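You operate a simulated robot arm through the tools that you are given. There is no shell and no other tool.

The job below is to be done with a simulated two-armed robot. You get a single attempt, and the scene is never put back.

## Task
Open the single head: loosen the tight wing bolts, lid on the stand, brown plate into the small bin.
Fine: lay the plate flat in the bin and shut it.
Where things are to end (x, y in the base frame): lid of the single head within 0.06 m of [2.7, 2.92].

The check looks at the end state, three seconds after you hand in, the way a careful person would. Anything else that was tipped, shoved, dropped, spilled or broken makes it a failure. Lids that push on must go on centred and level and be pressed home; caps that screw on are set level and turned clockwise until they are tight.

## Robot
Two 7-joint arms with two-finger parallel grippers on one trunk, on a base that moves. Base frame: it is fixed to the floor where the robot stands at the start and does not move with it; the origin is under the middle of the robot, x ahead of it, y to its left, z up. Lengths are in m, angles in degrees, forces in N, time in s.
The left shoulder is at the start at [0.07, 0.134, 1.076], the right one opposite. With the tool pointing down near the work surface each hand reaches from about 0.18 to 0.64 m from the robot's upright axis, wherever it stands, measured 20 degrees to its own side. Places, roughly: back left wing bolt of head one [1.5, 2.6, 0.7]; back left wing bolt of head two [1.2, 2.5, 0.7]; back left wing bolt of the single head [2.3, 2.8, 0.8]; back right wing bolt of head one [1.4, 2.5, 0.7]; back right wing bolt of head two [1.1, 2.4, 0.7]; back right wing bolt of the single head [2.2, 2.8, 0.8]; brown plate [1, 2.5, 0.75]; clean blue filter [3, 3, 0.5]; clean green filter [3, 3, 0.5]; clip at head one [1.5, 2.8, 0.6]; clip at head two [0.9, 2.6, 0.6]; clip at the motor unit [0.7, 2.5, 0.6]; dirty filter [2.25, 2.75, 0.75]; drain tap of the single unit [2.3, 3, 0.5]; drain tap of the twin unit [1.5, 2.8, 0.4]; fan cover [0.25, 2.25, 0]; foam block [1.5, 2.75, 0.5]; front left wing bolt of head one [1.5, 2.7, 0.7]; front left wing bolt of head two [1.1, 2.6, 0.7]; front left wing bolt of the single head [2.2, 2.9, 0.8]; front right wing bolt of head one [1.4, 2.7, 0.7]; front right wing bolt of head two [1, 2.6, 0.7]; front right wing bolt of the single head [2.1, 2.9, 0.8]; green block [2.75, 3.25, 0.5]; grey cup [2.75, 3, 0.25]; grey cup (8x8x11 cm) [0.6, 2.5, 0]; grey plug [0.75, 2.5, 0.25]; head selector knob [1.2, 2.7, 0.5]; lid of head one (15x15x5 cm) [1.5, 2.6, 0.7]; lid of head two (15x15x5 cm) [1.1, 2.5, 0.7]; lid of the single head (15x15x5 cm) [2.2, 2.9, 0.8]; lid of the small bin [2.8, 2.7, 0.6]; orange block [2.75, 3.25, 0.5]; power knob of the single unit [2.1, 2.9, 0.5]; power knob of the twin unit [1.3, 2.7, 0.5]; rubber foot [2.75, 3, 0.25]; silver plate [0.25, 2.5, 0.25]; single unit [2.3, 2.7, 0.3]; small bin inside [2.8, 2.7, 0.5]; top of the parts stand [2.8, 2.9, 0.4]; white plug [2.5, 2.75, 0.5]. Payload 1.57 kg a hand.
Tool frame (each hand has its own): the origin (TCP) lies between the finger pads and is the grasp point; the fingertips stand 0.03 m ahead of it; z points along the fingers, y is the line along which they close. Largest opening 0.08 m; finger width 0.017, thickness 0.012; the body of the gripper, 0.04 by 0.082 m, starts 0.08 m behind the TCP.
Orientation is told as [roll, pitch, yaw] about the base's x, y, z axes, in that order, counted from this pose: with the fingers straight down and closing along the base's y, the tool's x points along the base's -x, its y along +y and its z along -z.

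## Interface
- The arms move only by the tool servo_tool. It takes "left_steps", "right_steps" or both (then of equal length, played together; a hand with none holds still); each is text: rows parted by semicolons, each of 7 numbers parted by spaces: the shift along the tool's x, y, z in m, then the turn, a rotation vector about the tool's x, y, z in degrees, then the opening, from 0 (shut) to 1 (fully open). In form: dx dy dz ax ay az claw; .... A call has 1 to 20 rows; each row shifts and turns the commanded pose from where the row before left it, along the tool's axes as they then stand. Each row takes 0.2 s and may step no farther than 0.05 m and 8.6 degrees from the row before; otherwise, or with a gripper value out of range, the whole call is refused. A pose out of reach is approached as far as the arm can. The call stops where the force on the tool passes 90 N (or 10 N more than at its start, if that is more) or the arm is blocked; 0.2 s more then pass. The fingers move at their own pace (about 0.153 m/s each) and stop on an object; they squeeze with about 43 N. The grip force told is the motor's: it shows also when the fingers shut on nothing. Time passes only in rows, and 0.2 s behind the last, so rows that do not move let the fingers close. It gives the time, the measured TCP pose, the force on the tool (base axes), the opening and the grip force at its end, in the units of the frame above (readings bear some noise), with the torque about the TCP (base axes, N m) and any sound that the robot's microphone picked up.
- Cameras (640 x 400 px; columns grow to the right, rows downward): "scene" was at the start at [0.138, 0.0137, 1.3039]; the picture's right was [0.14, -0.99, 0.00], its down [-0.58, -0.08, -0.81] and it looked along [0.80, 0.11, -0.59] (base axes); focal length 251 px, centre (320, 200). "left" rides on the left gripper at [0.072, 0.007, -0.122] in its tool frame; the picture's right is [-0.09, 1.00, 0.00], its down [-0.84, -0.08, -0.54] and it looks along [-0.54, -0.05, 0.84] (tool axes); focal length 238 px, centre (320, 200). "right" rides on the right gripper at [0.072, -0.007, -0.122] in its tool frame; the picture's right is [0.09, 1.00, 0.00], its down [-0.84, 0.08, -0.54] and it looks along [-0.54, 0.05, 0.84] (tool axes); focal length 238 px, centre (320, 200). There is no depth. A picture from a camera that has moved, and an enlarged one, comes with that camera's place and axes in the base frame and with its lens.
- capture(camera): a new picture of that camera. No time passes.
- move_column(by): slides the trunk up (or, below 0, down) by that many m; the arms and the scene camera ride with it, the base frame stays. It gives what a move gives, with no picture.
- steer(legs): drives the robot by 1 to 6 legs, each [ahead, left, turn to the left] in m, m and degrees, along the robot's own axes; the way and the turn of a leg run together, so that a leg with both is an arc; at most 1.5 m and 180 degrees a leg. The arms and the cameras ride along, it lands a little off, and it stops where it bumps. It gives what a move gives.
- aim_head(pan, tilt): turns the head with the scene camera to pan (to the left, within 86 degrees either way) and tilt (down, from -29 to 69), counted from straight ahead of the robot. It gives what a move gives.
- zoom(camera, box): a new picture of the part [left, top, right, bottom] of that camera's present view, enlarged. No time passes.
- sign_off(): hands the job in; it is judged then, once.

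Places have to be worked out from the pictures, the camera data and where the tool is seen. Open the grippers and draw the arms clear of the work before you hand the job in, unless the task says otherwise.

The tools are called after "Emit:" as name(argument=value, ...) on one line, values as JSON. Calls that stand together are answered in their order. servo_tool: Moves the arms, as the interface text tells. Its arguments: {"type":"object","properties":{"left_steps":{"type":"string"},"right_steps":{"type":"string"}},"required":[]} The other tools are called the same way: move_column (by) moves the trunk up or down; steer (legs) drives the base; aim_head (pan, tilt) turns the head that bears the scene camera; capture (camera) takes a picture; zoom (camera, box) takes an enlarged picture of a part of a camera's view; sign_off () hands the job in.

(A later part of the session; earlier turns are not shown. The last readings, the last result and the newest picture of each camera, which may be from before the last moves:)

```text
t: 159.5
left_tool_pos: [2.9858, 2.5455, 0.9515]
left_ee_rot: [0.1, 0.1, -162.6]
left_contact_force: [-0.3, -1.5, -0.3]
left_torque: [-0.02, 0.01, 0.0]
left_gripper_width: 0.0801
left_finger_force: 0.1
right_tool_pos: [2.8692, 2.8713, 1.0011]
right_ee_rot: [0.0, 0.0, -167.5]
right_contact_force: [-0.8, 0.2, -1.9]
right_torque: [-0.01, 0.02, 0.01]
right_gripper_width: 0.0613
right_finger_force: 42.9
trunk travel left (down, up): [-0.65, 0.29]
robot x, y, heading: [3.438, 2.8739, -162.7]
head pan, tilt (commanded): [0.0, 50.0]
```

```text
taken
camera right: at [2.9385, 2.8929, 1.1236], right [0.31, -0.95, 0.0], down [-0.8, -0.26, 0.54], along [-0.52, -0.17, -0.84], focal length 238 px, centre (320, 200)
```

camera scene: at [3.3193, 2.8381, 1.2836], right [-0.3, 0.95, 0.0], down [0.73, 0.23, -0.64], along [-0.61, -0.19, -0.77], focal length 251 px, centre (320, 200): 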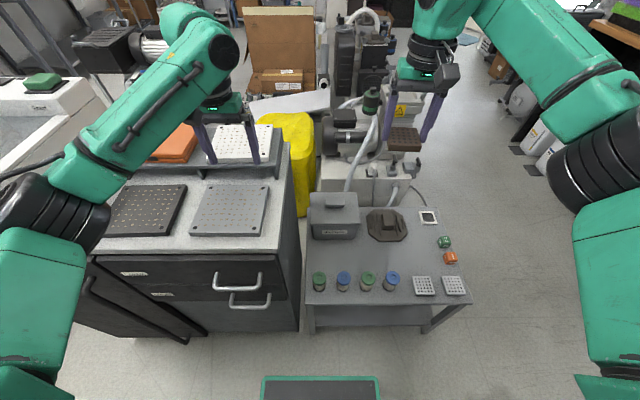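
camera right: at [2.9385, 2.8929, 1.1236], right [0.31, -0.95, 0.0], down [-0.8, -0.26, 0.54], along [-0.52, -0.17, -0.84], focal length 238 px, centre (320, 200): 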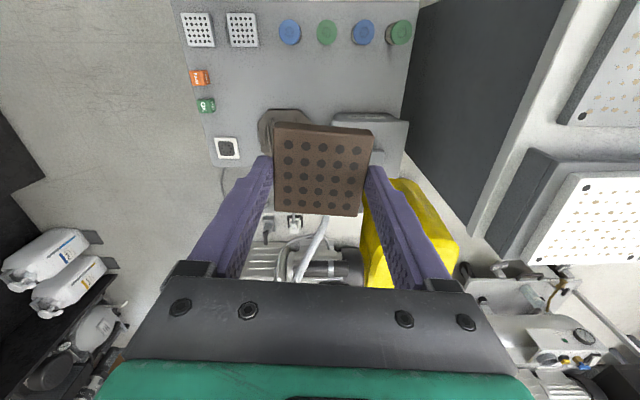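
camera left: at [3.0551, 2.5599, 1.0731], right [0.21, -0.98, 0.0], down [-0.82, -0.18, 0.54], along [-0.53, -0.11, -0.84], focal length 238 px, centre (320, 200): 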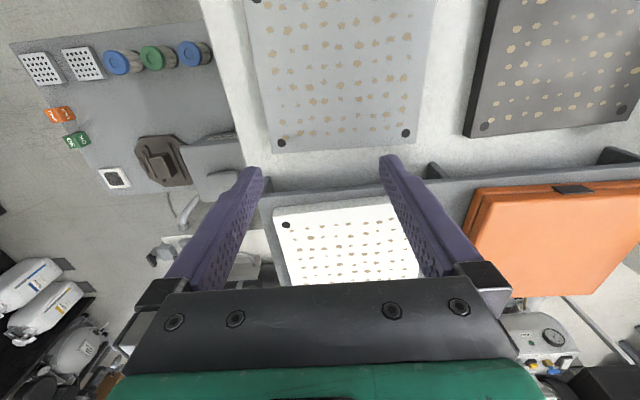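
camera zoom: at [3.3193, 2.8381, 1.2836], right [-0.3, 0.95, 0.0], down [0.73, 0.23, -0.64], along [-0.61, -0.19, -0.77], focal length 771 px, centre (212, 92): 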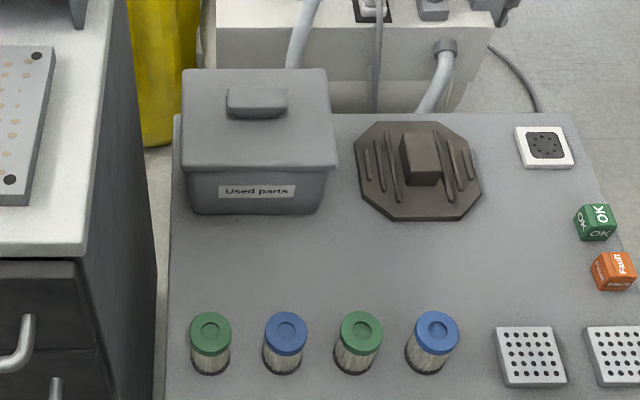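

The bin centre works out near [2.773, 2.722] with lid top about z 0.585 and handle top about 0.615. I'll move ahead 10 cm so both hands can reach it, and look again.

Emit:
steer(legs=[[0.1, 0, 0]])

Emit:
zoom(camera="scene", box=[260, 180, 420, 320])

Emit:
capture(camera="left")

Emit:
capture(camera="right")

```text
t: 160.7
left_tool_pos: [2.8883, 2.5133, 0.9527]
left_ee_rot: [0.0, 0.2, -162.5]
left_contact_force: [-1.0, 0.1, 0.1]
left_torque: [-0.01, -0.01, 0.0]
left_gripper_width: 0.0801
left_finger_force: 0.0
right_tool_pos: [2.7728, 2.8398, 1.0008]
right_ee_rot: [0.0, 0.0, -167.4]
right_contact_force: [0.5, -0.5, -1.9]
right_torque: [0.0, -0.01, -0.01]
right_gripper_width: 0.0612
right_finger_force: 43.0
trunk travel left (down, up): [-0.65, 0.29]
robot x, y, heading: [3.3416, 2.8441, -162.5]
head pan, tilt (commanded): [0.0, 50.0]
```

```text
2.86 times, centred on (340, 250) of scene
camera zoom: at [3.2218, 2.8072, 1.2837], right [-0.3, 0.95, 0.0], down [0.73, 0.23, -0.64], along [-0.61, -0.19, -0.77], focal length 716 px, centre (263, 57)
```

zoom: 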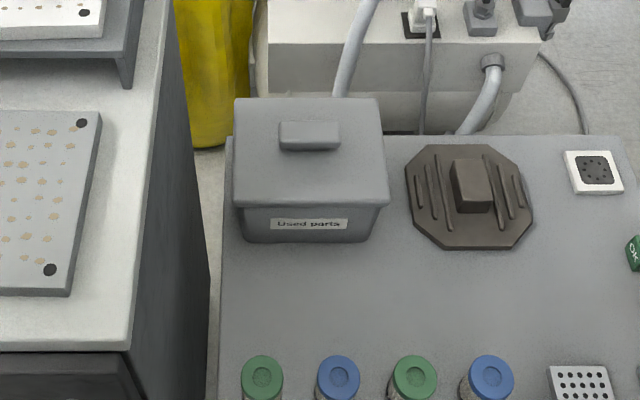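

```text
taken
camera left: at [2.9581, 2.5285, 1.0734], right [0.21, -0.98, 0.0], down [-0.82, -0.18, 0.54], along [-0.53, -0.11, -0.84], focal length 238 px, centre (320, 200)
```

left: 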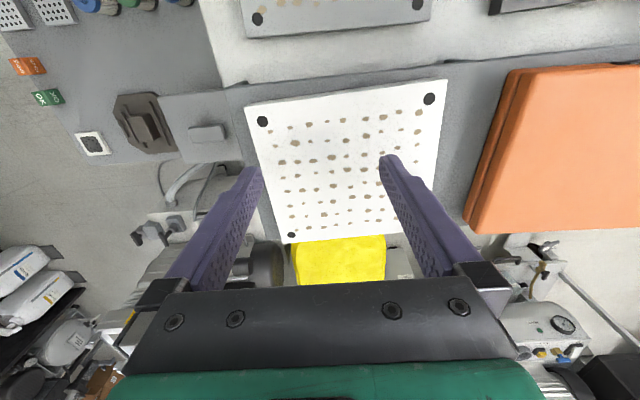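

```text
taken
camera right: at [2.8408, 2.8612, 1.1239], right [0.31, -0.95, 0.0], down [-0.8, -0.26, 0.54], along [-0.52, -0.17, -0.84], focal length 238 px, centre (320, 200)
```

right: 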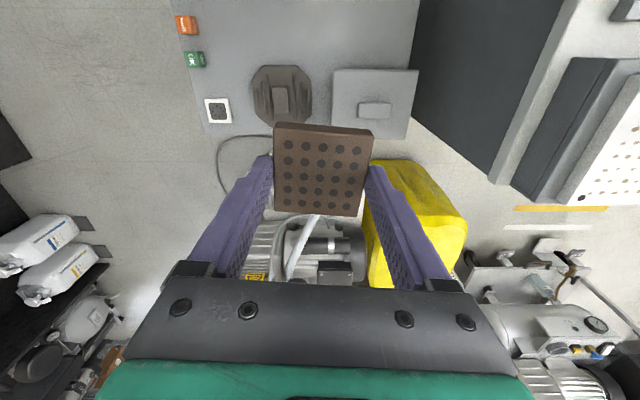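

Three views agree: the bin lid's handle top is at [2.768, 2.718, 0.602], long side along 107°. I'll move the plate hand north out of the way first, while the left hand turns to grip across the handle's short side.

Emit:
servo_tool(right_steps="0.0248 -0.0375 0 0 0 0 0; 0.0248 -0.0375 0 0 0 0 0; 0.0248 -0.0375 0 0 0 0 0; 0.0248 -0.0375 0 0 0 0 0; 0.0248 -0.0375 0 0 0 0 0; 0 0 0 0 0 0 0; 0 0 0 0 0 0 0; 0 0 0 0 0 0 0; 0 0 0 0 0 0 0; 0 0 0 0 0 0 0; 0 0 0 0 0 0 0", left_steps="0 0 0 0 0 -8.2 0.8; 0 0 0 0 0 -8.2 0.8; 0 0 0 0 0 -8.2 0.8; 0 0 0 0 0 -8.2 0.8; 0 0 0 0 0 -8.2 0.8; 0 0 0 0 0 -8.2 0.8; 0 0 0 0 0 -8.2 0.8; 0 0 0 0 0 -8.2 0.8; 0 0 0 0 0 -8.2 0.8; 0 0 0 0 0 -8.2 0.8; 0 0 0 0 0 -8 0.8")

Emit:
capture(camera="scene")

Emit:
capture(camera="left")

```text
t: 163.1
left_tool_pos: [2.8875, 2.5142, 0.9519]
left_ee_rot: [0.2, -0.1, -72.4]
left_contact_force: [-0.4, -0.4, 0.2]
left_torque: [-0.01, -0.02, -0.02]
left_gripper_width: 0.0642
left_finger_force: 0.0
right_tool_pos: [2.8474, 3.0496, 1.0016]
right_ee_rot: [0.0, 0.0, -167.3]
right_contact_force: [-0.8, 0.1, -1.6]
right_torque: [-0.02, 0.03, -0.02]
right_gripper_width: 0.0616
right_finger_force: 42.8
trunk travel left (down, up): [-0.65, 0.29]
robot x, y, heading: [3.3404, 2.8447, -162.5]
head pan, tilt (commanded): [0.0, 50.0]
```

```text
taken
camera scene: at [3.2213, 2.8072, 1.2836], right [-0.3, 0.95, 0.0], down [0.73, 0.23, -0.64], along [-0.61, -0.19, -0.77], focal length 251 px, centre (320, 200)
```

scene: 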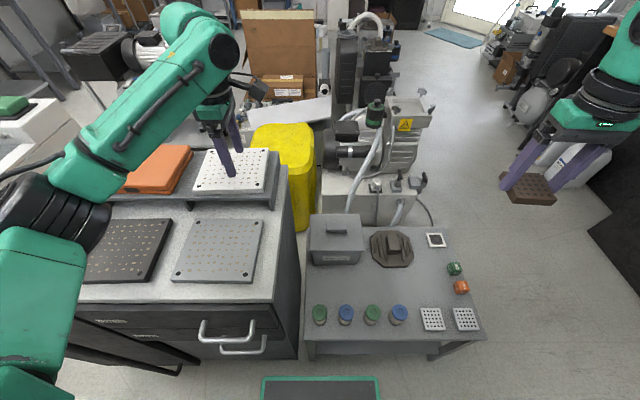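

```text
taken
camera left: at [2.8713, 2.5838, 1.0737], right [0.98, 0.21, 0.0], down [0.18, -0.82, 0.54], along [0.12, -0.53, -0.84], focal length 238 px, centre (320, 200)
```

left: 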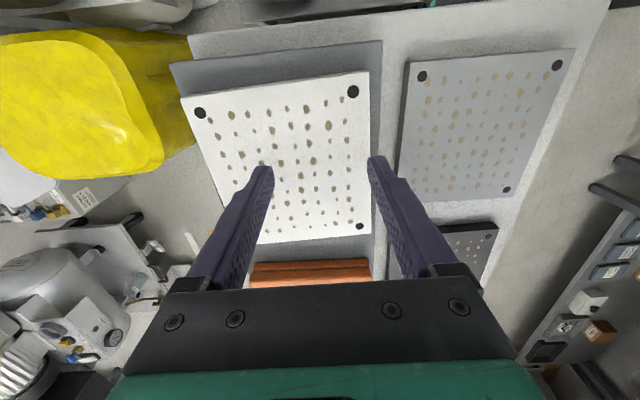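

Both hands are where I want them. Now I move the left hand horizontally above the bin handle.

Emit:
servo_tool(left_steps="0.0385 -0.0087 0 0 0 0 0.8; 0.0385 -0.0087 0 0 0 0 0.8; 0.0385 -0.0087 0 0 0 0 0.8; 0.0385 -0.0087 0 0 0 0 0.8; 0.0385 -0.0087 0 0 0 0 0.8; 0.0385 -0.0087 0 0 0 0 0.8; 0 0 0.04 0 0 0 0.8; 0 0 0.04 0 0 0 0.8; 0 0 0.04 0 0 0 0.8; 0 0 0 0 0 0 0.8")

Emit:
capture(camera="left")

Emit:
capture(camera="scene")

```text
t: 165.3
left_tool_pos: [2.7985, 2.6866, 0.8346]
left_ee_rot: [0.1, 0.0, -72.6]
left_contact_force: [0.3, -0.4, 1.1]
left_torque: [-0.03, -0.01, -0.03]
left_gripper_width: 0.0642
left_finger_force: 0.1
left hand out of reach, approached as far as the arm can: row 5, 6, 7
right_tool_pos: [2.8488, 3.048, 1.0019]
right_ee_rot: [0.0, 0.0, -167.3]
right_contact_force: [-0.5, -0.4, -2.1]
right_torque: [0.04, 0.02, 0.02]
right_gripper_width: 0.0613
right_finger_force: 43.1
trunk travel left (down, up): [-0.65, 0.29]
robot x, y, heading: [3.3406, 2.8418, -162.4]
head pan, tilt (commanded): [0.0, 50.0]
```

```text
taken
camera left: at [2.7815, 2.7558, 0.9552], right [0.98, 0.21, 0.0], down [0.18, -0.82, 0.54], along [0.12, -0.53, -0.84], focal length 238 px, centre (320, 200)
```

left: 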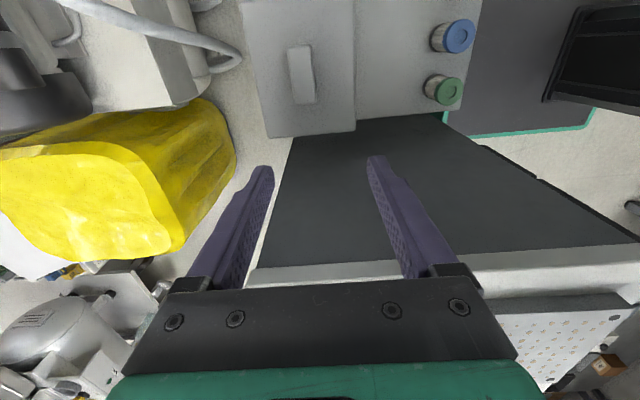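

```text
taken
camera scene: at [3.2211, 2.807, 1.2836], right [-0.3, 0.95, 0.0], down [0.73, 0.23, -0.64], along [-0.61, -0.19, -0.77], focal length 251 px, centre (320, 200)
```

scene: 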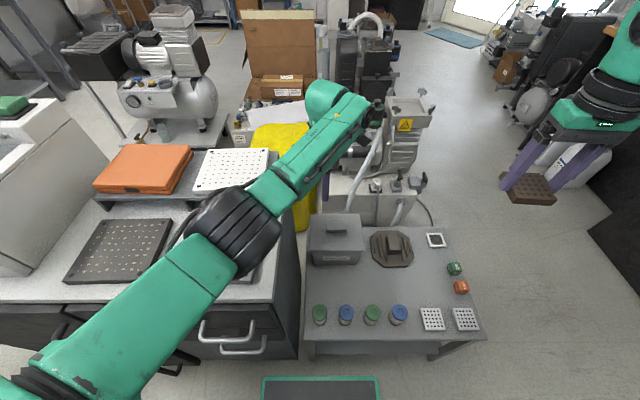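

At this spot the left arm is at its reach limit. I'll shift the robot about 15 cm to its right (north) so the bin lies in front of the left shoulder, and lower the trunk 10 cm, keeping both hands above everything on the stand.

Emit:
servo_tool(left_steps="-0.02 0.02 -0.03 0 0 0 0.8; 0 0 -0.03 0 0 0 0.8; 0 0 0 0 0 0 0.8")

Emit:
steer(legs=[[0, -0.154, 0], [0.02, 0, 0]])

Emit:
move_column(by=-0.1)

Emit:
capture(camera="scene")

Emit:
capture(camera="left")

```text
t: 166.1
left_tool_pos: [2.8199, 2.6743, 0.8929]
left_ee_rot: [0.1, -0.1, -72.5]
left_contact_force: [-0.2, -0.6, 0.4]
left_torque: [-0.02, -0.01, 0.01]
left_gripper_width: 0.0641
left_finger_force: 0.0
right_tool_pos: [2.848, 3.0492, 1.0023]
right_ee_rot: [-0.1, 0.0, -167.3]
right_contact_force: [0.0, 0.4, -2.3]
right_torque: [0.01, -0.01, -0.04]
right_gripper_width: 0.0615
right_finger_force: 43.2
trunk travel left (down, up): [-0.65, 0.29]
robot x, y, heading: [3.3422, 2.8397, -162.3]
head pan, tilt (commanded): [0.0, 50.0]
```

```text
t: 167.9
left_tool_pos: [2.7567, 2.8188, 0.8945]
left_ee_rot: [-0.1, 0.0, -72.9]
left_contact_force: [-0.2, 0.8, -0.2]
left_torque: [0.01, 0.03, -0.01]
left_gripper_width: 0.0641
left_finger_force: 0.1
right_tool_pos: [2.7864, 3.1923, 1.0024]
right_ee_rot: [-0.1, -0.2, -167.5]
right_contact_force: [0.2, 0.4, -1.6]
right_torque: [0.02, 0.0, -0.02]
right_gripper_width: 0.0611
right_finger_force: 43.5
trunk travel left (down, up): [-0.65, 0.29]
robot x, y, heading: [3.2768, 2.9819, -162.8]
head pan, tilt (commanded): [0.0, 50.0]
```

```text
t: 169.2
left_tool_pos: [2.7545, 2.8188, 0.7933]
left_ee_rot: [0.1, 0.0, -72.9]
left_contact_force: [-0.1, 0.3, 0.7]
left_torque: [0.0, -0.01, 0.02]
left_gripper_width: 0.0643
left_finger_force: 0.1
right_tool_pos: [2.7836, 3.1923, 0.9013]
right_ee_rot: [0.0, 0.0, -167.6]
right_contact_force: [0.2, 0.1, -2.1]
right_torque: [0.01, -0.02, -0.01]
right_gripper_width: 0.0613
right_finger_force: 43.4
trunk travel left (down, up): [-0.55, 0.39]
robot x, y, heading: [3.2775, 2.9838, -162.8]
head pan, tilt (commanded): [0.0, 50.0]
```

```text
taken
camera scene: at [3.1567, 2.9491, 1.1837], right [-0.3, 0.96, 0.0], down [0.73, 0.23, -0.64], along [-0.61, -0.19, -0.77], focal length 251 px, centre (320, 200)
```

scene: 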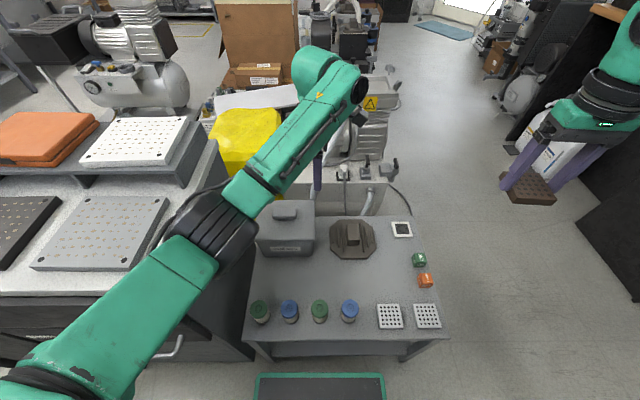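

```text
taken
camera left: at [2.7399, 2.8884, 0.9153], right [0.98, 0.21, 0.0], down [0.17, -0.82, 0.54], along [0.11, -0.53, -0.84], focal length 238 px, centre (320, 200)
```

left: 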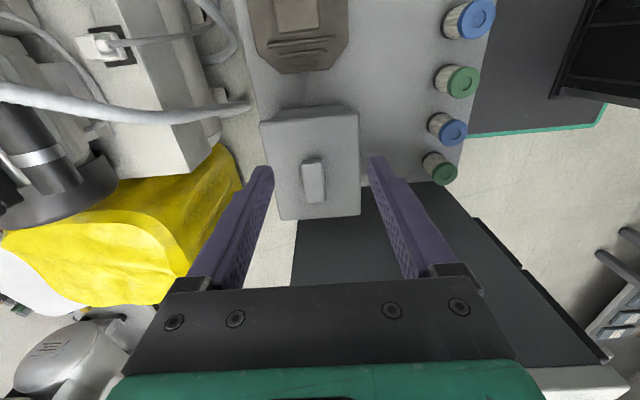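

The bin handle is seen 9 cm ahead of the hand and aligned. I'll move over it and descend to z 0.70 for a closer look.

Emit:
servo_tool(left_steps="-0.031 -0.006 0 0 0 0 0.8; -0.031 -0.006 0 0 0 0 0.8; -0.031 -0.005 0 0 0 0 0.8; 0 0 0.045 0 0 0 0.8; 0 0 0.045 0 0 0 0.8; 0 0 0 0 0 0 0.8")

Emit:
capture(camera="left")

Emit:
capture(camera="scene")

```text
t: 170.6
left_tool_pos: [2.7642, 2.7251, 0.7053]
left_ee_rot: [-0.1, -0.1, -72.8]
left_contact_force: [-0.5, 0.9, -0.2]
left_torque: [0.0, 0.0, -0.01]
left_gripper_width: 0.0639
left_finger_force: 0.1
right_tool_pos: [2.7836, 3.193, 0.902]
right_ee_rot: [-0.1, -0.1, -167.7]
right_contact_force: [0.6, -0.3, -2.3]
right_torque: [0.01, 0.02, 0.04]
right_gripper_width: 0.0615
right_finger_force: 42.8
trunk travel left (down, up): [-0.55, 0.39]
robot x, y, heading: [3.2758, 2.9823, -162.8]
head pan, tilt (commanded): [0.0, 50.0]
```

```text
taken
camera left: at [2.7493, 2.7958, 0.8253], right [0.98, 0.21, 0.0], down [0.17, -0.82, 0.54], along [0.11, -0.53, -0.84], focal length 238 px, centre (320, 200)
```

left: 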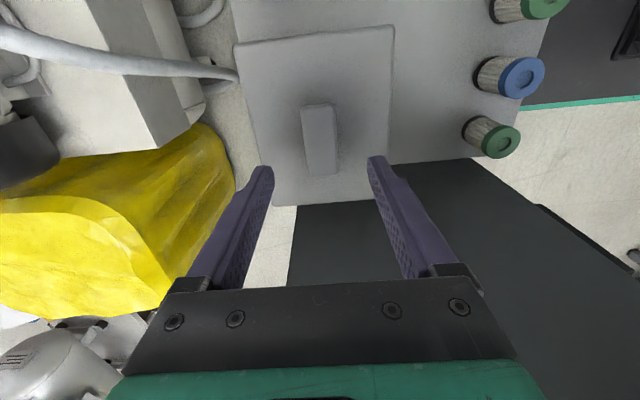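

```text
taken
camera scene: at [3.1567, 2.9492, 1.1837], right [-0.3, 0.96, 0.0], down [0.73, 0.23, -0.64], along [-0.61, -0.19, -0.77], focal length 251 px, centre (320, 200)
```

scene: 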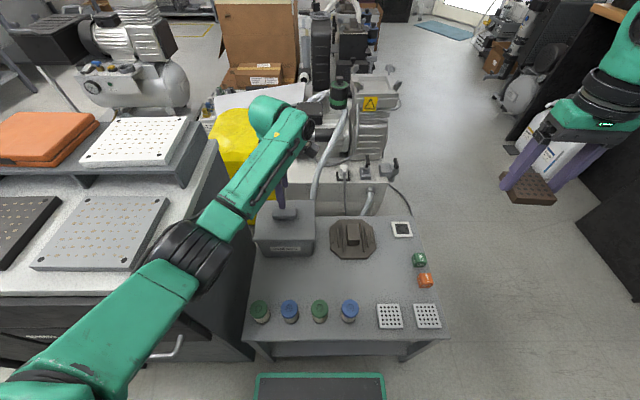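

The TCP is within 3 mm of the handle's centre and aligned. I'll lower the trunk 4 cm for reach margin, then descend onto the handle to z about 0.617.

Emit:
move_column(by=-0.04)

Emit:
servo_tool(left_steps="-0.002 0 0.02 0 0 0 0.8; 0 0 0.018 0 0 0 0.8; 0 0 0.01 0 0 0 0.8; 0 0 0 0 0 0 0.8")

Emit:
capture(camera="left")

Emit:
zoom(camera="scene", box=[220, 160, 380, 280])

```text
t: 171.4
left_tool_pos: [2.7654, 2.7265, 0.6642]
left_ee_rot: [0.1, 0.0, -72.9]
left_contact_force: [-0.2, 0.3, -0.5]
left_torque: [0.0, 0.01, 0.01]
left_gripper_width: 0.0639
left_finger_force: 0.0
right_tool_pos: [2.784, 3.1929, 0.862]
right_ee_rot: [-0.1, -0.1, -167.6]
right_contact_force: [-0.5, -0.3, -1.3]
right_torque: [-0.03, 0.01, 0.01]
right_gripper_width: 0.0613
right_finger_force: 43.1
trunk travel left (down, up): [-0.51, 0.43]
robot x, y, heading: [3.2771, 2.9809, -162.6]
head pan, tilt (commanded): [0.0, 50.0]
```

```text
t: 172.4
left_tool_pos: [2.7673, 2.7254, 0.615]
left_ee_rot: [0.1, 0.0, -72.8]
left_contact_force: [-0.2, -0.8, 0.2]
left_torque: [-0.01, 0.0, 0.02]
left_gripper_width: 0.064
left_finger_force: 0.1
right_tool_pos: [2.7845, 3.1923, 0.8625]
right_ee_rot: [0.1, 0.0, -167.6]
right_contact_force: [-0.5, -0.2, -1.2]
right_torque: [0.01, -0.03, 0.02]
right_gripper_width: 0.0616
right_finger_force: 43.3
trunk travel left (down, up): [-0.51, 0.43]
robot x, y, heading: [3.2773, 2.9849, -162.8]
head pan, tilt (commanded): [0.0, 50.0]
```

```text
taken
camera left: at [2.7511, 2.7953, 0.7363], right [0.98, 0.21, 0.0], down [0.17, -0.82, 0.54], along [0.11, -0.53, -0.84], focal length 238 px, centre (320, 200)
```

left: 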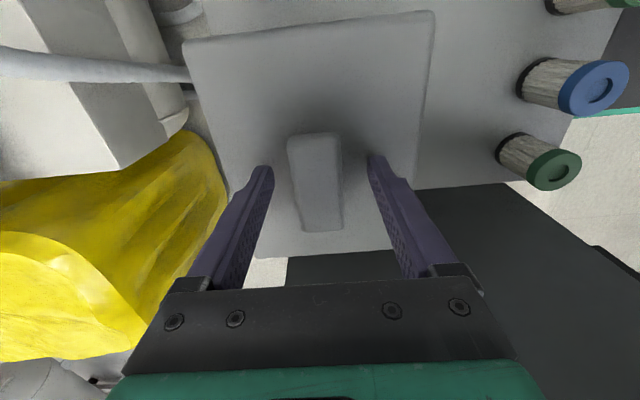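

```text
3.33 times, centred on (300, 220) of scene
camera zoom: at [3.1565, 2.9491, 1.1436], right [-0.3, 0.96, 0.0], down [0.73, 0.23, -0.64], along [-0.61, -0.19, -0.77], focal length 835 px, centre (387, 133)
```

zoom: 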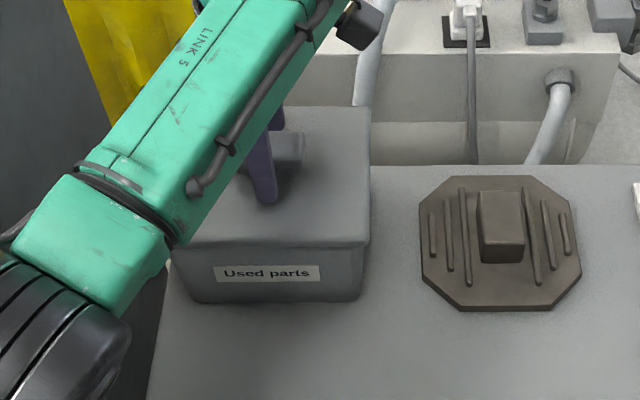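

The fingers straddle the handle with about 17 mm overlap and no contact. I'll close on it.

Emit:
servo_tool(left_steps="0 0 0.002 0 0 0 0.8; 0 0 0 0 0 0 0; 0 0 0 0 0 0 0; 0 0 0 0 0 0 0")

Emit:
capture(camera="left")

```text
t: 173.4
left_tool_pos: [2.7658, 2.7248, 0.6145]
left_ee_rot: [0.1, 0.0, -72.9]
left_contact_force: [-6.2, -0.8, 0.6]
left_torque: [0.03, 0.3, 0.25]
left_gripper_width: 0.0316
left_finger_force: 40.5
right_tool_pos: [2.7832, 3.1924, 0.8621]
right_ee_rot: [-0.1, -0.1, -167.6]
right_contact_force: [-0.5, -0.9, -2.2]
right_torque: [0.0, 0.0, 0.01]
right_gripper_width: 0.0613
right_finger_force: 43.2
trunk travel left (down, up): [-0.51, 0.43]
robot x, y, heading: [3.2765, 2.9842, -162.9]
head pan, tilt (commanded): [0.0, 50.0]
```

```text
taken
camera left: at [2.75, 2.7949, 0.7353], right [0.98, 0.21, 0.0], down [0.17, -0.82, 0.54], along [0.11, -0.53, -0.84], focal length 238 px, centre (320, 200)
```

left: 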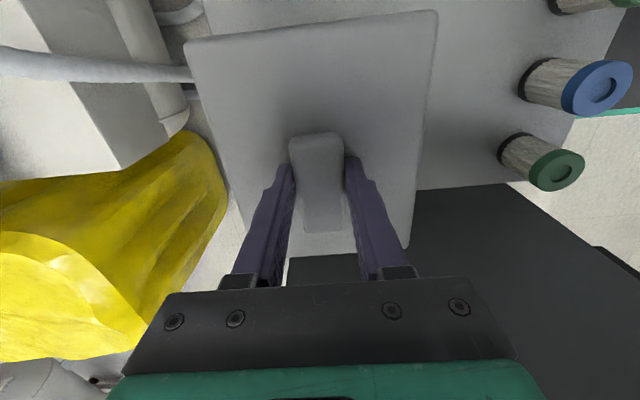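

The handle is held (31.6 mm). I'll relieve the small side load and lift slowly, watching that only the lid rises.

Emit:
servo_tool(left_steps="0 -0.001 -0.002 0 0 0 0; 0 0 -0.005 0 0 0 0; 0 0 -0.005 0 0 0 0; 0 0 -0.008 0 0 0 0; 0 0 0 0 0 0 0")

Emit:
zoom(camera="scene", box=[220, 160, 380, 280])

```text
t: 174.6
left_tool_pos: [2.7596, 2.7218, 0.6309]
left_ee_rot: [0.3, 0.1, -72.8]
left_contact_force: [-26.6, -1.9, -31.1]
left_torque: [0.0, -0.11, 0.66]
left_gripper_width: 0.0334
left_finger_force: 41.1
right_tool_pos: [2.7776, 3.1907, 0.8584]
right_ee_rot: [-0.1, 0.4, -167.6]
right_contact_force: [-0.1, -0.2, -1.6]
right_torque: [0.0, -0.01, 0.0]
right_gripper_width: 0.0615
right_finger_force: 42.9
trunk travel left (down, up): [-0.51, 0.43]
robot x, y, heading: [3.2724, 2.9874, -162.7]
head pan, tilt (commanded): [0.0, 50.0]
```

```text
3.33 times, centred on (300, 220) of scene
camera zoom: at [3.147, 2.9461, 1.1422], right [-0.3, 0.96, 0.0], down [0.74, 0.23, -0.64], along [-0.61, -0.19, -0.77], focal length 835 px, centre (387, 133)
```

zoom: 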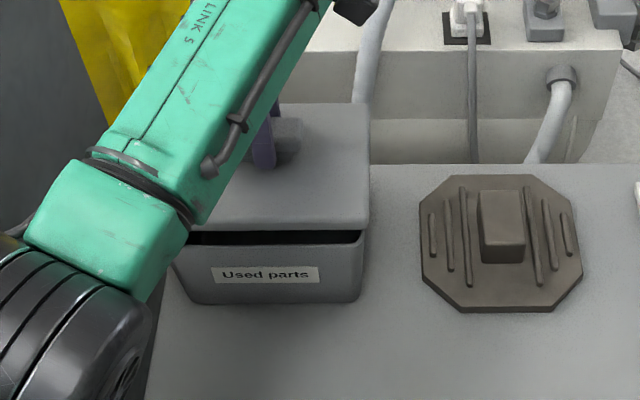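

The front edge of the lid opened about 1 cm but the force rose to 31 N up and 27 N toward the back, which suggests a hinge at the back. I'll look closely before going on.

Emit:
capture(camera="left")

Emit:
zoom(camera="scene", box=[250, 180, 330, 250])

Emit:
capture(camera="right")

```text
taken
camera left: at [2.7425, 2.7918, 0.7514], right [0.98, 0.21, 0.01], down [0.17, -0.82, 0.54], along [0.12, -0.53, -0.84], focal length 238 px, centre (320, 200)
```

left: 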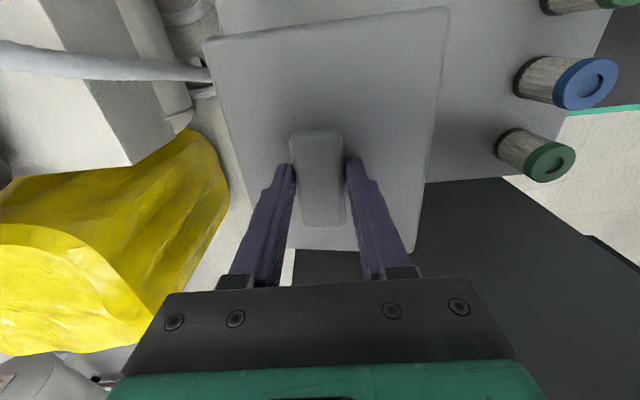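

```text
5.71 times, centred on (290, 215) of scene
camera zoom: at [3.147, 2.9461, 1.1422], right [-0.3, 0.96, 0.0], down [0.74, 0.23, -0.64], along [-0.61, -0.19, -0.77], focal length 1432 px, centre (491, 114)
```

zoom: 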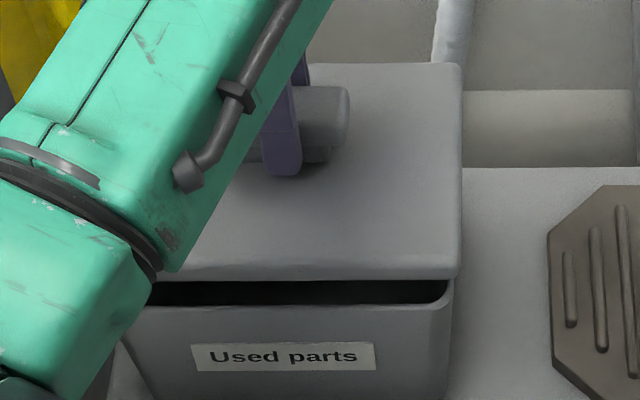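

```text
taken
camera right: at [2.8451, 3.2113, 0.9815], right [0.3, -0.95, 0.0], down [-0.81, -0.26, 0.53], along [-0.51, -0.16, -0.85], focal length 238 px, centre (320, 200)
```

right: 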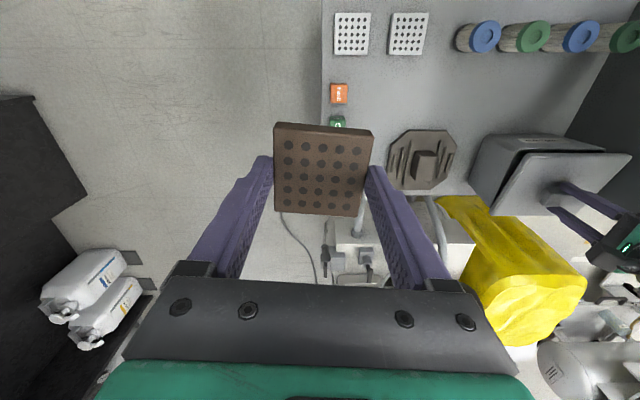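

The right wrist view seems to show the lid tilted up at the front and attached along the back edge. I'll zoom in there to be certain.

Emit:
zoom(camera="right", box=[440, 90, 640, 250])

```text
2.50 times, centred on (540, 170) of right
camera zoom: at [2.8451, 3.2113, 0.9815], right [0.3, -0.95, 0.0], down [-0.81, -0.26, 0.53], along [-0.51, -0.16, -0.85], focal length 596 px, centre (-230, 275)
```

zoom: 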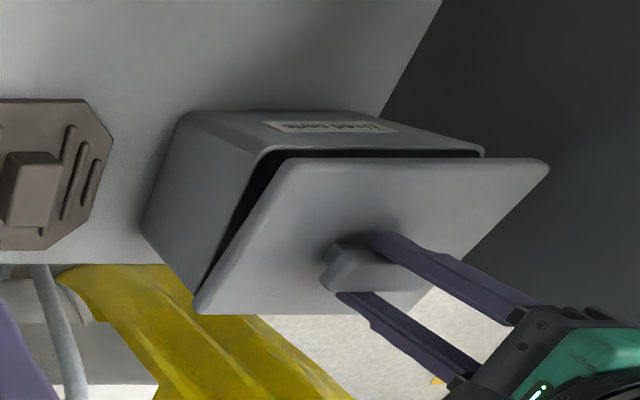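

It is a hinged lid, fixed along the back edge, so it must be swung up rather than lifted. I'll lower it back to closed and release the handle.

Emit:
servo_tool(left_steps="0 0 0.008 0 0 0 0; 0 0 0.006 0 0 0 0; 0 0.001 0.005 0 0 0 0; 0 0 0 0 0 0 0; 0 0 0 0 0 0 0.8; 0 0 0 0 0 0 0.8")

Emit:
zoom(camera="right", box=[440, 90, 640, 250])

Emit:
zoom(camera="scene", box=[220, 160, 380, 280])

```text
t: 176.0
left_tool_pos: [2.7652, 2.7243, 0.6134]
left_ee_rot: [0.1, 0.0, -72.9]
left_contact_force: [0.4, 0.1, -0.5]
left_torque: [-0.01, 0.0, 0.0]
left_gripper_width: 0.064
left_finger_force: 0.1
right_tool_pos: [2.7842, 3.1925, 0.8618]
right_ee_rot: [0.0, 0.1, -167.6]
right_contact_force: [-0.1, 0.4, -1.6]
right_torque: [-0.05, 0.01, 0.01]
right_gripper_width: 0.0614
right_finger_force: 43.3
trunk travel left (down, up): [-0.51, 0.43]
robot x, y, heading: [3.2762, 2.9848, -162.7]
head pan, tilt (commanded): [0.0, 50.0]
```

```text
2.50 times, centred on (540, 170) of right
camera zoom: at [2.853, 3.2136, 0.9847], right [0.3, -0.95, 0.0], down [-0.8, -0.26, 0.54], along [-0.52, -0.16, -0.84], focal length 596 px, centre (-230, 275)
```

zoom: 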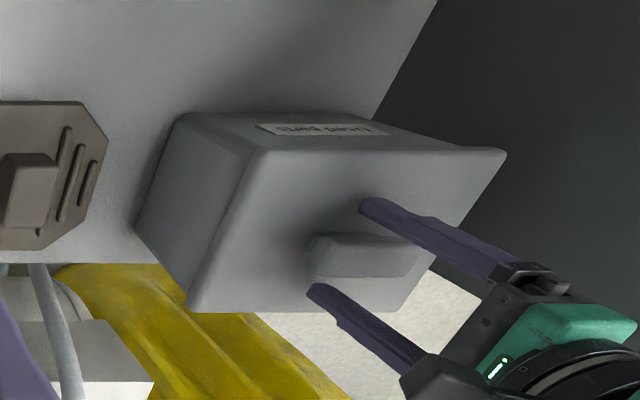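

```text
3.33 times, centred on (300, 220) of scene
camera zoom: at [3.1563, 2.9489, 1.1435], right [-0.3, 0.96, 0.0], down [0.73, 0.23, -0.64], along [-0.61, -0.19, -0.77], focal length 835 px, centre (387, 133)
```

zoom: 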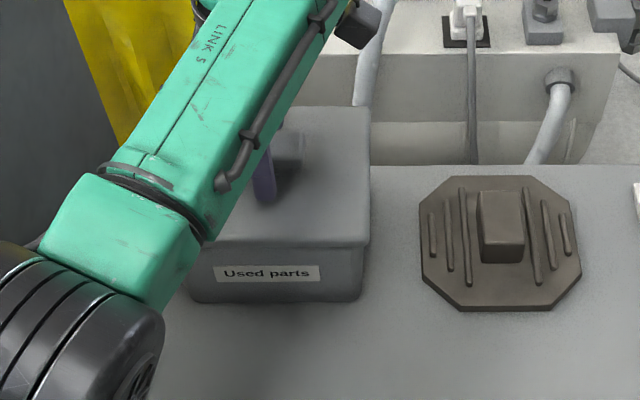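

The lid is closed again and free. I'll raise the left hand 12 cm and look closely at the handle and the lid's front rim to plan how to swing it open.

Emit:
servo_tool(left_steps="0 0 -0.04 0 0 0 0.8; 0 0 -0.04 0 0 0 0.8; 0 0 -0.04 0 0 0 0.8; 0 0 0 0 0 0 0.8")

Emit:
zoom(camera="left", box=[210, 20, 430, 220])

Emit:
zoom(camera="scene", box=[245, 190, 345, 270])

```text
t: 177.0
left_tool_pos: [2.7671, 2.7243, 0.7352]
left_ee_rot: [0.1, 0.1, -72.9]
left_contact_force: [0.2, -0.5, 0.5]
left_torque: [0.02, -0.01, 0.02]
left_gripper_width: 0.0641
left_finger_force: 0.1
right_tool_pos: [2.7842, 3.192, 0.8619]
right_ee_rot: [-0.1, 0.0, -167.6]
right_contact_force: [-0.2, 0.4, -1.7]
right_torque: [0.04, -0.03, 0.01]
right_gripper_width: 0.0612
right_finger_force: 43.0
trunk travel left (down, up): [-0.51, 0.43]
robot x, y, heading: [3.2741, 2.9845, -162.8]
head pan, tilt (commanded): [0.0, 50.0]
```

```text
2.00 times, centred on (320, 120) of left
camera zoom: at [2.7513, 2.7945, 0.8566], right [0.98, 0.21, 0.0], down [0.17, -0.82, 0.54], along [0.11, -0.53, -0.84], focal length 477 px, centre (320, 360)
```

zoom: 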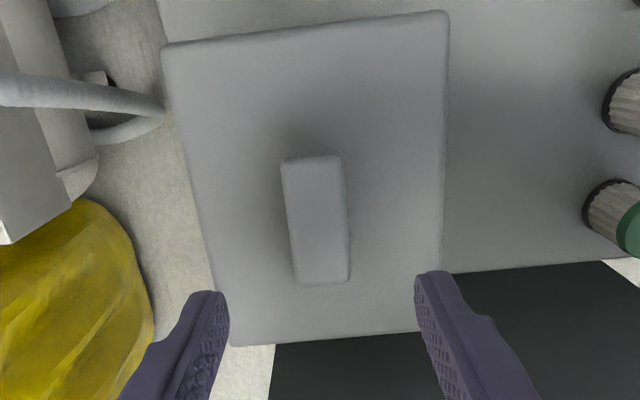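

```text
5.00 times, centred on (295, 230) of scene
camera zoom: at [3.1562, 2.9484, 1.1435], right [-0.3, 0.96, 0.0], down [0.73, 0.23, -0.64], along [-0.61, -0.19, -0.77], focal length 1253 px, centre (445, 50)
```

zoom: 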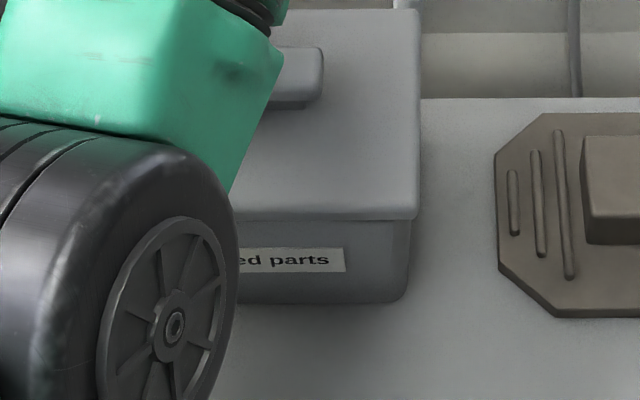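

The handle is 69 mm long with square ends, so a grip along its long side (fingers at its ends) will let the lid pivot as it swings. First I must free the right hand: I'll raise and turn the left hand, and bring the plate over the free strip of the stand near [2.862, 2.90] to park it.

Emit:
servo_tool(left_steps="0 0 -0.04 0 0 0 1; 0 0 -0.04 0 0 0 1; 0 0 -0.04 0 0 0 1; 0 0 0 0 0 8.2 1; 0 0 0 0 0 8.2 1; 0 0 0 0 0 8.2 1; 0 0 0 0 0 8.2 1; 0 0 0 0 0 8.2 1; 0 0 0 0 0 8.2 1; 0 0 0 0 0 8.2 1; 0 0 0 0 0 8.2 1; 0 0 0 0 0 8.2 1; 0 0 0 0 0 8.2 1; 0 0 0 0 0 8 1", right_steps="0 0 0 0 0 0 0; 0 0 0 0 0 0 0; 0 0 0 0 0 0 0; 0.0017 0.0377 0 0 0 0 0; 0.0017 0.0377 0 0 0 0 0; 0.0017 0.0377 0 0 0 0 0; 0.0017 0.0377 0 0 0 0 0; 0.0017 0.0377 0 0 0 0 0; 0.0017 0.0377 0 0 0 0 0; 0.0017 0.0377 0 0 0 0 0; 0.0017 0.0377 0 0 0 0 0; 0 0 0 0 0 0 0; 0 0 0 0 0 0 0; 0 0 0 0 0 0 0")

Emit:
capture(camera="scene")

Emit:
capture(camera="right")

```text
t: 180.0
left_tool_pos: [2.7549, 2.7221, 0.8552]
left_ee_rot: [0.0, 0.1, -163.0]
left_contact_force: [0.2, 0.0, 0.2]
left_torque: [0.01, -0.02, 0.01]
left_gripper_width: 0.0801
left_finger_force: 0.0
left hand out of reach, approached as far as the arm can: row 1, 2
right_tool_pos: [2.8621, 2.8971, 0.8612]
right_ee_rot: [0.0, 0.0, -167.5]
right_contact_force: [0.4, 0.0, -1.2]
right_torque: [0.01, -0.01, -0.02]
right_gripper_width: 0.0616
right_finger_force: 42.9
trunk travel left (down, up): [-0.51, 0.43]
robot x, y, heading: [3.2751, 2.9822, -162.6]
head pan, tilt (commanded): [0.0, 50.0]
```

```text
taken
camera scene: at [3.1564, 2.949, 1.1436], right [-0.3, 0.96, 0.0], down [0.73, 0.23, -0.64], along [-0.61, -0.19, -0.77], focal length 251 px, centre (320, 200)
```

scene: 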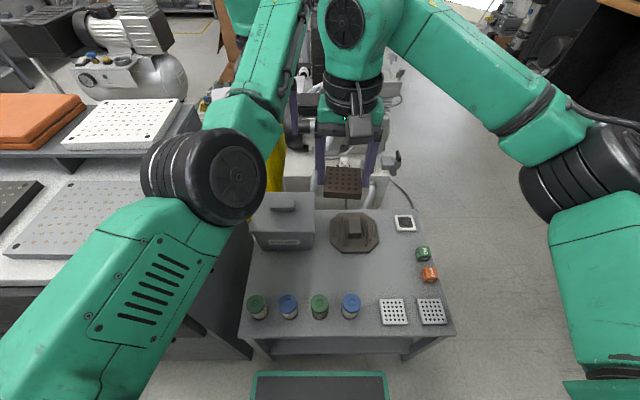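

```text
taken
camera right: at [2.931, 2.918, 0.9848], right [0.3, -0.95, 0.0], down [-0.8, -0.26, 0.54], along [-0.52, -0.16, -0.84], focal length 238 px, centre (320, 200)
```

right: 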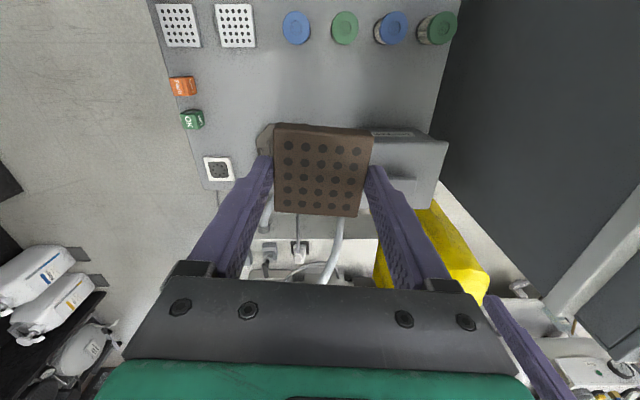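

The strip under the plate is clear. I'll lower the right hand to about z 0.515 and then feel for the stand.

Emit:
servo_tool(right_steps="0 0 0.04 0 0 0 0; 0 0 0.04 0 0 0 0; 0 0 0.04 0 0 0 0; 0 0 0.04 0 0 0 0; 0 0 0.04 0 0 0 0; 0 0 0.04 0 0 0 0; 0 0 0.04 0 0 0 0; 0 0 0.04 0 0 0 0; 0 0 0.025 0 0 0 0; 0 0 0 0 0 0 0")

Emit:
zoom(camera="scene", box=[240, 190, 440, 330])

```text
t: 182.2
left_tool_pos: [2.7554, 2.7198, 0.8546]
left_ee_rot: [0.1, 0.1, -162.9]
left_contact_force: [-0.3, -1.1, 0.1]
left_torque: [0.01, 0.0, 0.02]
left_gripper_width: 0.0802
left_finger_force: 0.0
right_tool_pos: [2.8609, 2.9004, 0.5136]
right_ee_rot: [0.0, 0.1, -167.6]
right_contact_force: [-0.4, -0.9, -0.6]
right_torque: [0.0, 0.03, -0.01]
right_gripper_width: 0.0612
right_finger_force: 43.4
trunk travel left (down, up): [-0.51, 0.43]
robot x, y, heading: [3.2796, 2.9854, -162.4]
head pan, tilt (commanded): [0.0, 50.0]
```

```text
2.86 times, centred on (340, 260) of scene
camera zoom: at [3.1566, 2.9489, 1.1436], right [-0.3, 0.96, 0.0], down [0.73, 0.23, -0.64], along [-0.61, -0.19, -0.77], focal length 716 px, centre (263, 29)
```

zoom: 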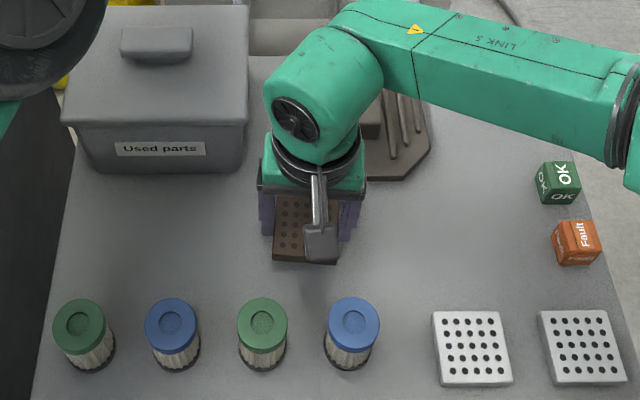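

Good, it is in the free area between bin, lid and filters. I'll descend in 3 mm steps to touch down gently.

Emit:
servo_tool(right_steps="0 0 0.003 0 0 0 0; 0 0 0.003 0 0 0 0; 0 0 0.003 0 0 0 0; 0 0 0 0 0 0 0")

```text
t: 183.2
left_tool_pos: [2.7554, 2.7213, 0.8546]
left_ee_rot: [0.0, 0.1, -162.9]
left_contact_force: [0.4, -0.6, -0.4]
left_torque: [-0.01, -0.05, 0.01]
left_gripper_width: 0.0802
left_finger_force: 0.1
right_tool_pos: [2.8613, 2.9006, 0.5044]
right_ee_rot: [-0.1, 0.0, -167.6]
right_contact_force: [-0.5, 0.3, -2.0]
right_torque: [0.0, 0.03, -0.01]
right_gripper_width: 0.0612
right_finger_force: 43.0
trunk travel left (down, up): [-0.51, 0.43]
robot x, y, heading: [3.2776, 2.9861, -162.7]
head pan, tilt (commanded): [0.0, 50.0]
```

Still free at 0.504. Continuing in 2.5 mm steps.

Emit:
servo_tool(right_steps="0 0 0.0025 0 0 0 0; 0 0 0.0025 0 0 0 0; 0 0 0 0 0 0 0")

```text
t: 184.0
left_tool_pos: [2.755, 2.7202, 0.8554]
left_ee_rot: [0.0, 0.1, -162.9]
left_contact_force: [0.0, 0.0, -0.2]
left_torque: [-0.01, 0.02, -0.03]
left_gripper_width: 0.0797
left_finger_force: 0.0
right_tool_pos: [2.8623, 2.901, 0.502]
right_ee_rot: [-0.1, 0.0, -167.7]
right_contact_force: [-0.4, -0.4, -1.6]
right_torque: [0.01, -0.01, -0.03]
right_gripper_width: 0.0616
right_finger_force: 42.7
trunk travel left (down, up): [-0.51, 0.43]
robot x, y, heading: [3.2736, 2.9844, -162.9]
head pan, tilt (commanded): [0.0, 50.0]
```

Emit:
servo_tool(right_steps="0 0 0.0025 0 0 0 0; 0 0 0.0025 0 0 0 0; 0 0 0 0 0 0 0")

```text
t: 184.8
left_tool_pos: [2.756, 2.7217, 0.856]
left_ee_rot: [0.0, 0.1, -162.9]
left_contact_force: [-0.2, -0.7, 0.0]
left_torque: [0.03, 0.01, 0.01]
left_gripper_width: 0.0801
left_finger_force: 0.0
right_tool_pos: [2.8616, 2.9009, 0.4967]
right_ee_rot: [0.1, -0.1, -167.6]
right_contact_force: [-0.3, -0.1, -2.3]
right_torque: [0.0, -0.06, 0.04]
right_gripper_width: 0.0615
right_finger_force: 43.4
trunk travel left (down, up): [-0.51, 0.43]
robot x, y, heading: [3.2768, 2.9836, -162.9]
head pan, tilt (commanded): [0.0, 50.0]
```

Still hanging free at 0.497 (about 2 N weight); two more small steps.

Emit:
servo_tool(right_steps="0 0 0.002 0 0 0 0; 0 0 0.002 0 0 0 0; 0 0 0 0 0 0 0")

```text
t: 185.6
left_tool_pos: [2.7542, 2.7198, 0.856]
left_ee_rot: [0.0, 0.1, -162.9]
left_contact_force: [0.5, -0.1, 1.1]
left_torque: [-0.02, 0.0, -0.01]
left_gripper_width: 0.08
left_finger_force: 0.1
right_tool_pos: [2.8626, 2.899, 0.4933]
right_ee_rot: [-0.1, 0.0, -167.6]
right_contact_force: [0.0, -0.3, -0.6]
right_torque: [-0.02, -0.03, 0.03]
right_gripper_width: 0.0614
right_finger_force: 43.1
trunk travel left (down, up): [-0.51, 0.43]
robot x, y, heading: [3.2813, 2.9829, -162.6]
head pan, tilt (commanded): [0.0, 50.0]
```

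Emit:
servo_tool(right_steps="0 0 0.0015 0 0 0 0; 0 0 0 0 0 0 0")

Emit:
zoom(camera="right", box=[240, 90, 400, 230])

```text
t: 186.2
left_tool_pos: [2.7552, 2.7209, 0.8543]
left_ee_rot: [0.0, 0.1, -162.9]
left_contact_force: [-0.5, -0.8, 0.2]
left_torque: [0.02, -0.02, -0.01]
left_gripper_width: 0.0802
left_finger_force: 0.1
right_tool_pos: [2.8617, 2.8998, 0.4934]
right_ee_rot: [0.0, 0.0, -167.5]
right_contact_force: [0.0, 0.7, -1.7]
right_torque: [0.02, -0.03, 0.02]
right_gripper_width: 0.0614
right_finger_force: 42.6
trunk travel left (down, up): [-0.51, 0.43]
robot x, y, heading: [3.2741, 2.9829, -162.8]
head pan, tilt (commanded): [0.0, 50.0]
```

```text
2.86 times, centred on (320, 160) of right
camera zoom: at [2.9312, 2.9207, 0.6149], right [0.3, -0.95, 0.0], down [-0.8, -0.26, 0.54], along [-0.52, -0.16, -0.84], focal length 681 px, centre (320, 314)
```

zoom: 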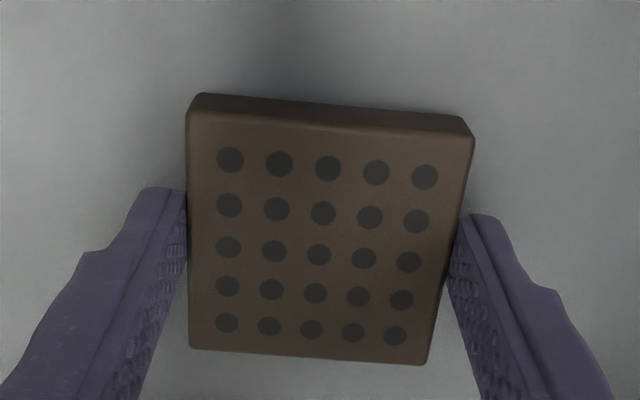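

The plate is right above the stand surface. Another 2 mm step, checking the force.

Emit:
servo_tool(right_steps="0 0 0.002 0 0 0 0; 0 0 0 0 0 0 0")

```text
t: 186.8
left_tool_pos: [2.7543, 2.7199, 0.855]
left_ee_rot: [-0.1, 0.2, -162.9]
left_contact_force: [-0.9, -0.2, 1.1]
left_torque: [-0.01, -0.02, 0.0]
left_gripper_width: 0.0801
left_finger_force: 0.1
right_tool_pos: [2.8617, 2.8989, 0.4894]
right_ee_rot: [0.0, -0.1, -167.6]
right_contact_force: [0.5, -0.2, -1.3]
right_torque: [0.01, 0.02, -0.02]
right_gripper_width: 0.0612
right_finger_force: 43.4
trunk travel left (down, up): [-0.51, 0.43]
robot x, y, heading: [3.2785, 2.9877, -162.9]
head pan, tilt (commanded): [0.0, 50.0]
```

Emit:
servo_tool(right_steps="0 0 0.002 0 0 0 0; 0 0 0 0 0 0 0")

```text
t: 187.4
left_tool_pos: [2.7558, 2.7204, 0.855]
left_ee_rot: [0.1, 0.1, -162.9]
left_contact_force: [0.2, -1.0, -0.7]
left_torque: [-0.02, 0.0, 0.03]
left_gripper_width: 0.0803
left_finger_force: 0.2
right_tool_pos: [2.8622, 2.9, 0.4894]
right_ee_rot: [0.0, 0.1, -167.6]
right_contact_force: [0.7, 0.4, -1.0]
right_torque: [-0.03, 0.02, 0.03]
right_gripper_width: 0.0611
right_finger_force: 43.1
trunk travel left (down, up): [-0.51, 0.43]
robot x, y, heading: [3.2799, 2.9845, -162.8]
head pan, tilt (commanded): [0.0, 50.0]
```

Emit:
servo_tool(right_steps="0 0 0.002 0 0 0 0; 0 0 0 0 0 0 0; 0 0 0 0 0 0 0")

```text
t: 188.2
left_tool_pos: [2.7559, 2.7205, 0.8556]
left_ee_rot: [0.0, 0.0, -162.9]
left_contact_force: [0.1, 0.8, -0.1]
left_torque: [0.0, 0.03, -0.03]
left_gripper_width: 0.0798
left_finger_force: 0.1
right_tool_pos: [2.8622, 2.9006, 0.4867]
right_ee_rot: [0.1, -0.1, -167.6]
right_contact_force: [0.3, -0.6, -1.2]
right_torque: [0.0, 0.03, 0.03]
right_gripper_width: 0.0616
right_finger_force: 43.4
trunk travel left (down, up): [-0.51, 0.43]
robot x, y, heading: [3.2771, 2.9879, -162.5]
head pan, tilt (commanded): [0.0, 50.0]
```

Emit:
servo_tool(right_steps="0 0 0.002 0 0 0 0; 0 0 0.002 0 0 0 0; 0 0 0 0 0 0 0")

Emit:
zoom(camera="right", box=[240, 90, 400, 230])

```text
t: 189.0
left_tool_pos: [2.7558, 2.7202, 0.8557]
left_ee_rot: [0.0, 0.0, -162.9]
left_contact_force: [-0.1, -0.1, -0.5]
left_torque: [-0.01, -0.02, 0.02]
left_gripper_width: 0.0803
left_finger_force: 0.0
right_tool_pos: [2.8623, 2.9002, 0.4851]
right_ee_rot: [0.0, -0.1, -167.6]
right_contact_force: [-1.1, 0.4, 10.1]
right_torque: [0.26, -0.25, 0.05]
right_gripper_width: 0.0614
right_finger_force: 43.4
trunk travel left (down, up): [-0.51, 0.43]
robot x, y, heading: [3.2796, 2.9862, -162.6]
head pan, tilt (commanded): [0.0, 50.0]
```

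```text
2.86 times, centred on (320, 160) of right
camera zoom: at [2.9317, 2.921, 0.6073], right [0.3, -0.95, 0.0], down [-0.8, -0.25, 0.54], along [-0.52, -0.17, -0.84], focal length 681 px, centre (320, 314)
```

zoom: 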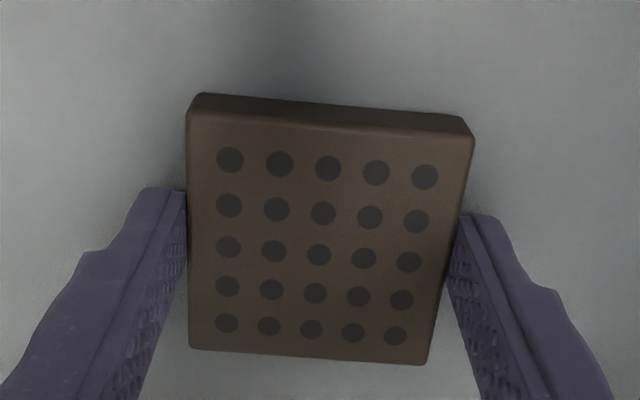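

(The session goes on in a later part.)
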